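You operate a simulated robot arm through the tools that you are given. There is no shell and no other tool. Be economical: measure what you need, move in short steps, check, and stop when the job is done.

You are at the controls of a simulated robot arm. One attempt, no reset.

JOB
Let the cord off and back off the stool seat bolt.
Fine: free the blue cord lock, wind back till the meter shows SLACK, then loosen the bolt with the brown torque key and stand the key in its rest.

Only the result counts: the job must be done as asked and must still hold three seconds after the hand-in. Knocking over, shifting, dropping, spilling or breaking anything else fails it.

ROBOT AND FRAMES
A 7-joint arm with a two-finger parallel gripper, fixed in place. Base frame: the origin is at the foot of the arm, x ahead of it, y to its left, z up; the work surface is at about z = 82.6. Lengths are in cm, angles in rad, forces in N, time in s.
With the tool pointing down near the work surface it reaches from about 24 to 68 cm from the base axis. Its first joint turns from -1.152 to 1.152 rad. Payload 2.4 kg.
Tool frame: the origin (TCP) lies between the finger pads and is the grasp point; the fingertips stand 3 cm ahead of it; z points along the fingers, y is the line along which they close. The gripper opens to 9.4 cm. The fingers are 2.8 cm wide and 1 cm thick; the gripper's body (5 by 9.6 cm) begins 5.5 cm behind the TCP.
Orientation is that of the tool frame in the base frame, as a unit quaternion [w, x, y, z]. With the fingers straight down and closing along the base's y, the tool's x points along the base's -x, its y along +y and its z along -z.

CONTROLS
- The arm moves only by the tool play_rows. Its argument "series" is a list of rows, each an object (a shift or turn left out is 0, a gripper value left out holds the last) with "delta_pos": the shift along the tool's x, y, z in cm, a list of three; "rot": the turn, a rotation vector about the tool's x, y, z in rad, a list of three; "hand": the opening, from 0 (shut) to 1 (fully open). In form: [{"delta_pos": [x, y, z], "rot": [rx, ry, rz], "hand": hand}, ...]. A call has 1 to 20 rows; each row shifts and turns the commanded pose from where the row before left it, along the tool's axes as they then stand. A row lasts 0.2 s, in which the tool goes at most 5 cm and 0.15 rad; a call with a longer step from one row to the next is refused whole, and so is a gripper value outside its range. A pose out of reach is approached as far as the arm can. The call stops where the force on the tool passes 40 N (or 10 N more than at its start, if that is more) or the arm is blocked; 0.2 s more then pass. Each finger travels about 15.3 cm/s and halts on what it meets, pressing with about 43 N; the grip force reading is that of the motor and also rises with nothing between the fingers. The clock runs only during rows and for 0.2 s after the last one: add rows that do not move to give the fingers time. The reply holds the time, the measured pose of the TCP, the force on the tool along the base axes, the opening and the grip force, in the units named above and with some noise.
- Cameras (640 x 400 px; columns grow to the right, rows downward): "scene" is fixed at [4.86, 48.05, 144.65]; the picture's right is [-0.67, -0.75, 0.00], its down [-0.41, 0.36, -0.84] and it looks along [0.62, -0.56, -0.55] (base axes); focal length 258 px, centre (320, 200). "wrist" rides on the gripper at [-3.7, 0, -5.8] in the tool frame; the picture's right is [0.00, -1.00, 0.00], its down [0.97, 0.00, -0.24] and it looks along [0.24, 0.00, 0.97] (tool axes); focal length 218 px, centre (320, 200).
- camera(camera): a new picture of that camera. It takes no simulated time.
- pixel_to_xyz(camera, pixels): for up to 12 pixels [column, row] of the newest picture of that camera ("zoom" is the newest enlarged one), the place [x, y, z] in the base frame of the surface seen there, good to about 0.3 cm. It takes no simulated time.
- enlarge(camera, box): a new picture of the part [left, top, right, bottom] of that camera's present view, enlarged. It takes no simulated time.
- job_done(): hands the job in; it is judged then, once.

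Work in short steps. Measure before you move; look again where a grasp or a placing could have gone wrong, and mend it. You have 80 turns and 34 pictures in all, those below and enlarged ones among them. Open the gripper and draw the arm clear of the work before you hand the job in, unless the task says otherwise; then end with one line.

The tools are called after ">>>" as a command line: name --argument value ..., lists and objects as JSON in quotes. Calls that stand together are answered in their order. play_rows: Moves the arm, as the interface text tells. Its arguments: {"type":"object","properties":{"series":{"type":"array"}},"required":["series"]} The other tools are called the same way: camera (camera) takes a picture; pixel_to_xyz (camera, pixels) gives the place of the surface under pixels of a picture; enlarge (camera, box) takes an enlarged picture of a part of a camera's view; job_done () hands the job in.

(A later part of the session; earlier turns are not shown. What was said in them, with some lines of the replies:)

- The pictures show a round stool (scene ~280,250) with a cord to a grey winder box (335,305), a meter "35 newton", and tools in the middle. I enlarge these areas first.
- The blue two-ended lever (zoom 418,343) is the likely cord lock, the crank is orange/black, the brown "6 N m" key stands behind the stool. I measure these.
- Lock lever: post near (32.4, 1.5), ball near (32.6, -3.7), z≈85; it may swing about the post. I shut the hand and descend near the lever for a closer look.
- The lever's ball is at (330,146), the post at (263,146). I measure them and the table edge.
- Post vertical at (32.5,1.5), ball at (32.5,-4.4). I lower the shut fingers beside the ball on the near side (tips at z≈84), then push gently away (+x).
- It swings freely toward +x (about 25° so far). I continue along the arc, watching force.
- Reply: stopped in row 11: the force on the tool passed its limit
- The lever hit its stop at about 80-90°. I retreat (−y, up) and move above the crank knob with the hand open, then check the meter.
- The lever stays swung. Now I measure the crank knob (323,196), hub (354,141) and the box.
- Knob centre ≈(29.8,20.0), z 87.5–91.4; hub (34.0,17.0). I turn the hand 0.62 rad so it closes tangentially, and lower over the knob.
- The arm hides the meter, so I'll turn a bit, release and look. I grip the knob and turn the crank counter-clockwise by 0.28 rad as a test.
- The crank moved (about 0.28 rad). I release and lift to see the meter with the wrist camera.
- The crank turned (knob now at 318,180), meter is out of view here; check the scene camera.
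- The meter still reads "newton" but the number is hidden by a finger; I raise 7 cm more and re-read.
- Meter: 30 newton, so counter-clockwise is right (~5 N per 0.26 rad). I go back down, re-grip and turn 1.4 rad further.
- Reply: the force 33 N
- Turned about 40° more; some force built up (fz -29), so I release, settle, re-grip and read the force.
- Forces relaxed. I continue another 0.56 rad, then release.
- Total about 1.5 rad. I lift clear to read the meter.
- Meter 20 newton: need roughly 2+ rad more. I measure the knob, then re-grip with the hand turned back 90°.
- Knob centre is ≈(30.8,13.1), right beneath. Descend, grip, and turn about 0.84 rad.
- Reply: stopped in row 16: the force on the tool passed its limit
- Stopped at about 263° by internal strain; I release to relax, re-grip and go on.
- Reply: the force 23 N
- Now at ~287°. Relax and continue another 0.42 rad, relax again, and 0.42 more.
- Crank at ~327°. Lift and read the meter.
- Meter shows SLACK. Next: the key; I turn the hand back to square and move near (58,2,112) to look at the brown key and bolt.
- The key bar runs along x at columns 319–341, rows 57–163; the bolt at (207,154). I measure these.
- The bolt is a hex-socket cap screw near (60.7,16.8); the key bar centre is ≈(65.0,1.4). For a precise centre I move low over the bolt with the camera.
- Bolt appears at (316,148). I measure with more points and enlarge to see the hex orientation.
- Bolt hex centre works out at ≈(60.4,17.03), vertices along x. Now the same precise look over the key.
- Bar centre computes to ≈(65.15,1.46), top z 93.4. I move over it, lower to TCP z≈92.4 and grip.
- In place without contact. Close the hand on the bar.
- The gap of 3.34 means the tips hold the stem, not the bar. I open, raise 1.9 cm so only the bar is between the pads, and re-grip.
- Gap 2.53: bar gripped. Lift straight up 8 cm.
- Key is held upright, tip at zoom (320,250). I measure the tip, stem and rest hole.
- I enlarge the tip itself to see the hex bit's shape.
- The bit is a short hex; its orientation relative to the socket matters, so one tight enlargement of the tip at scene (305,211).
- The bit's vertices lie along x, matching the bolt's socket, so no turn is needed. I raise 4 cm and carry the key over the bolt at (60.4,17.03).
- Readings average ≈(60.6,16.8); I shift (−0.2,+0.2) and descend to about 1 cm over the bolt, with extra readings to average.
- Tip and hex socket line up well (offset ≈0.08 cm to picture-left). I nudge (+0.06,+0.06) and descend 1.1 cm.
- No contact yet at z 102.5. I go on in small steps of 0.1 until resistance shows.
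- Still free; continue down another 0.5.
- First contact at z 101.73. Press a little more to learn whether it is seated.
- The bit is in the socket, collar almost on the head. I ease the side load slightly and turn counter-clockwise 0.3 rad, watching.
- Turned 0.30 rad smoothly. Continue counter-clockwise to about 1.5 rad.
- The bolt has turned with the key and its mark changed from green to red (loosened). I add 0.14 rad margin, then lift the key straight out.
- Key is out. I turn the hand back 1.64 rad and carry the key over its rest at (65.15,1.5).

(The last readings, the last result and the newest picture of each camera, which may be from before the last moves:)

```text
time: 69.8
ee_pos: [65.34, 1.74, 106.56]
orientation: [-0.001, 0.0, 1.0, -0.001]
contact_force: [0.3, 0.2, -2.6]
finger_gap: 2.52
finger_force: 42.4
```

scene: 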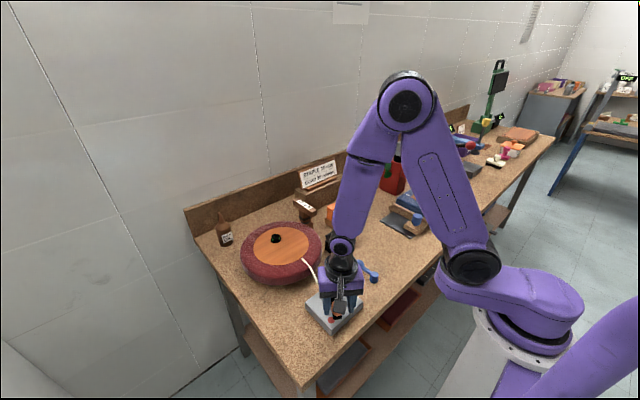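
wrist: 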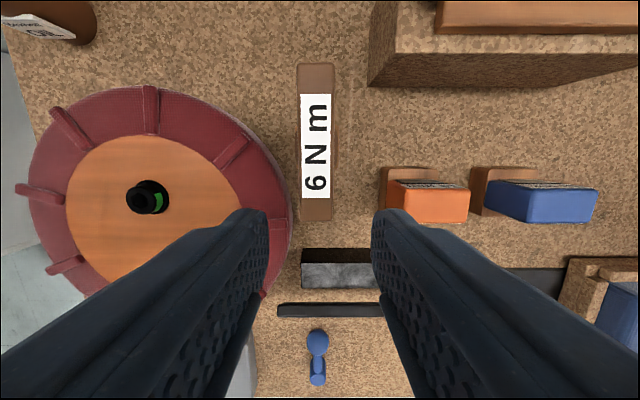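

Mean reading (65.34,1.71); I correct by (−0.2,−0.23) and descend to z≈98.4, just above the rest, then look.

>>> play_rows --series '[{"delta_pos": [0.2, -0.23, 0]}, {"delta_pos": [0, 0, 3]}, {"delta_pos": [0, 0, 3]}, {"delta_pos": [0, 0, 2]}, {}, {}]'

>>> play_rows --series '[{}]'

>>> enlarge --camera "scene" --box '[264, 205, 316, 243]'

```text
time: 71.2
ee_pos: [65.03, 1.05, 98.16]
orientation: [-0.002, 0.0, 1.0, -0.001]
contact_force: [0.3, 0.7, -3.1]
finger_gap: 2.56
finger_force: 42.9
```

```text
time: 71.6
ee_pos: [65.09, 1.28, 98.12]
orientation: [-0.002, 0.0, 1.0, -0.001]
contact_force: [0.3, 0.2, -2.1]
finger_gap: 2.54
finger_force: 43.6
```

```text
10.53 times, centred on (290, 224) of scene
```

zoom: 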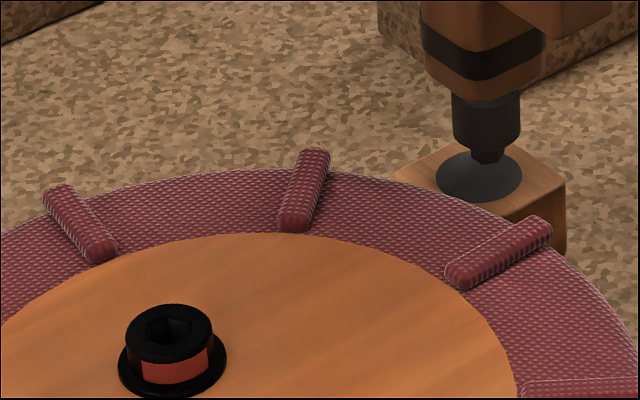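

Bolt shows red. The tip is ~8 px to the right of the rest hole's centre (0.27 cm), agreeing with the readings; I shift (+0.15,+0.23) and lower gently.

>>> play_rows --series '[{"delta_pos": [-0.15, 0.23, 0]}, {}, {"delta_pos": [0, 0, 0.6]}, {"delta_pos": [0, 0, 0.6]}, {"delta_pos": [0, 0, 0.6]}, {"delta_pos": [0, 0, 0.6]}, {"delta_pos": [0, 0, 0.4]}, {}]'

```text
time: 73.4
ee_pos: [64.99, 1.46, 95.39]
orientation: [-0.001, 0.001, 1.0, -0.001]
contact_force: [0.6, -0.4, -2.8]
finger_gap: 2.53
finger_force: 43.0
```

It entered the hole freely. Lower the remaining ~0.8 cm in small steps.

>>> play_rows --series '[{"delta_pos": [0, 0, 0.2]}, {"delta_pos": [0, 0, 0.2]}, {"delta_pos": [0, 0, 0.2]}, {}, {}]'

```text
time: 74.6
ee_pos: [65.09, 1.44, 94.77]
orientation: [-0.002, 0.0, 1.0, 0.0]
contact_force: [0.2, 0.6, -2.7]
finger_gap: 2.52
finger_force: 42.5
```

Still carried (fz −2.7); continue 0.1 at a time.

>>> play_rows --series '[{"delta_pos": [0, 0, 0.1]}, {"delta_pos": [0, 0, 0.1]}, {}, {}]'

```text
time: 75.6
ee_pos: [65.21, 1.53, 94.54]
orientation: [-0.002, 0.001, 1.0, -0.001]
contact_force: [-0.4, -0.8, -1.8]
finger_gap: 2.54
finger_force: 43.2
```

>>> play_rows --series '[{"delta_pos": [0, 0, 0.1]}, {"delta_pos": [0, 0, 0.1]}, {"delta_pos": [0, 0, 0.1]}, {}, {}]'

```text
time: 76.8
ee_pos: [65.07, 1.53, 94.51]
orientation: [0.002, -0.001, 1.0, -0.001]
contact_force: [-7.0, -1.1, 35.3]
finger_gap: 2.53
finger_force: 43.2
```

Seated (fz +35). I relieve the pressure, open the hand to 0.45 and rise straight up.

>>> play_rows --series '[{"delta_pos": [0, 0, -0.15]}, {"delta_pos": [0, 0, -0.1]}, {}, {"hand": 0.45}, {}, {}, {"delta_pos": [0, 0, -1.5]}, {"delta_pos": [0, 0, -3]}, {"delta_pos": [0, 0, -4]}, {"delta_pos": [0, 0, -4]}, {"delta_pos": [0, 0, -4]}, {"delta_pos": [3, 0, -3]}, {"delta_pos": [4, 0, -2]}, {"delta_pos": [4, 0, -1]}, {"delta_pos": [4, 0, 0]}, {}]'

>>> enlarge --camera "scene" --box '[220, 180, 400, 330]'

```text
time: 80.2
ee_pos: [50.04, 1.86, 117.12]
orientation: [-0.001, 0.0, 1.0, -0.001]
contact_force: [0.4, 0.3, 0.0]
finger_gap: 4.24
finger_force: 0.1
```

```text
2.67 times, centred on (310, 255) of scene
```

zoom: 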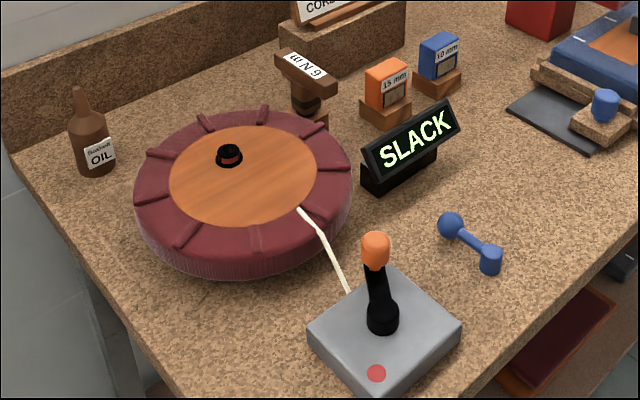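

The key stands in its rest, the meter shows SLACK, the lock lever is swung free, the bolt mark is red, and the arm is clear. I hand the job in.

>>> job_done

```text
The job is handed in.
```

The cord lock is swung free, the meter shows SLACK, the seat bolt is backed off about 95° (its mark went from green to red), and the torque key is standing in its rest.
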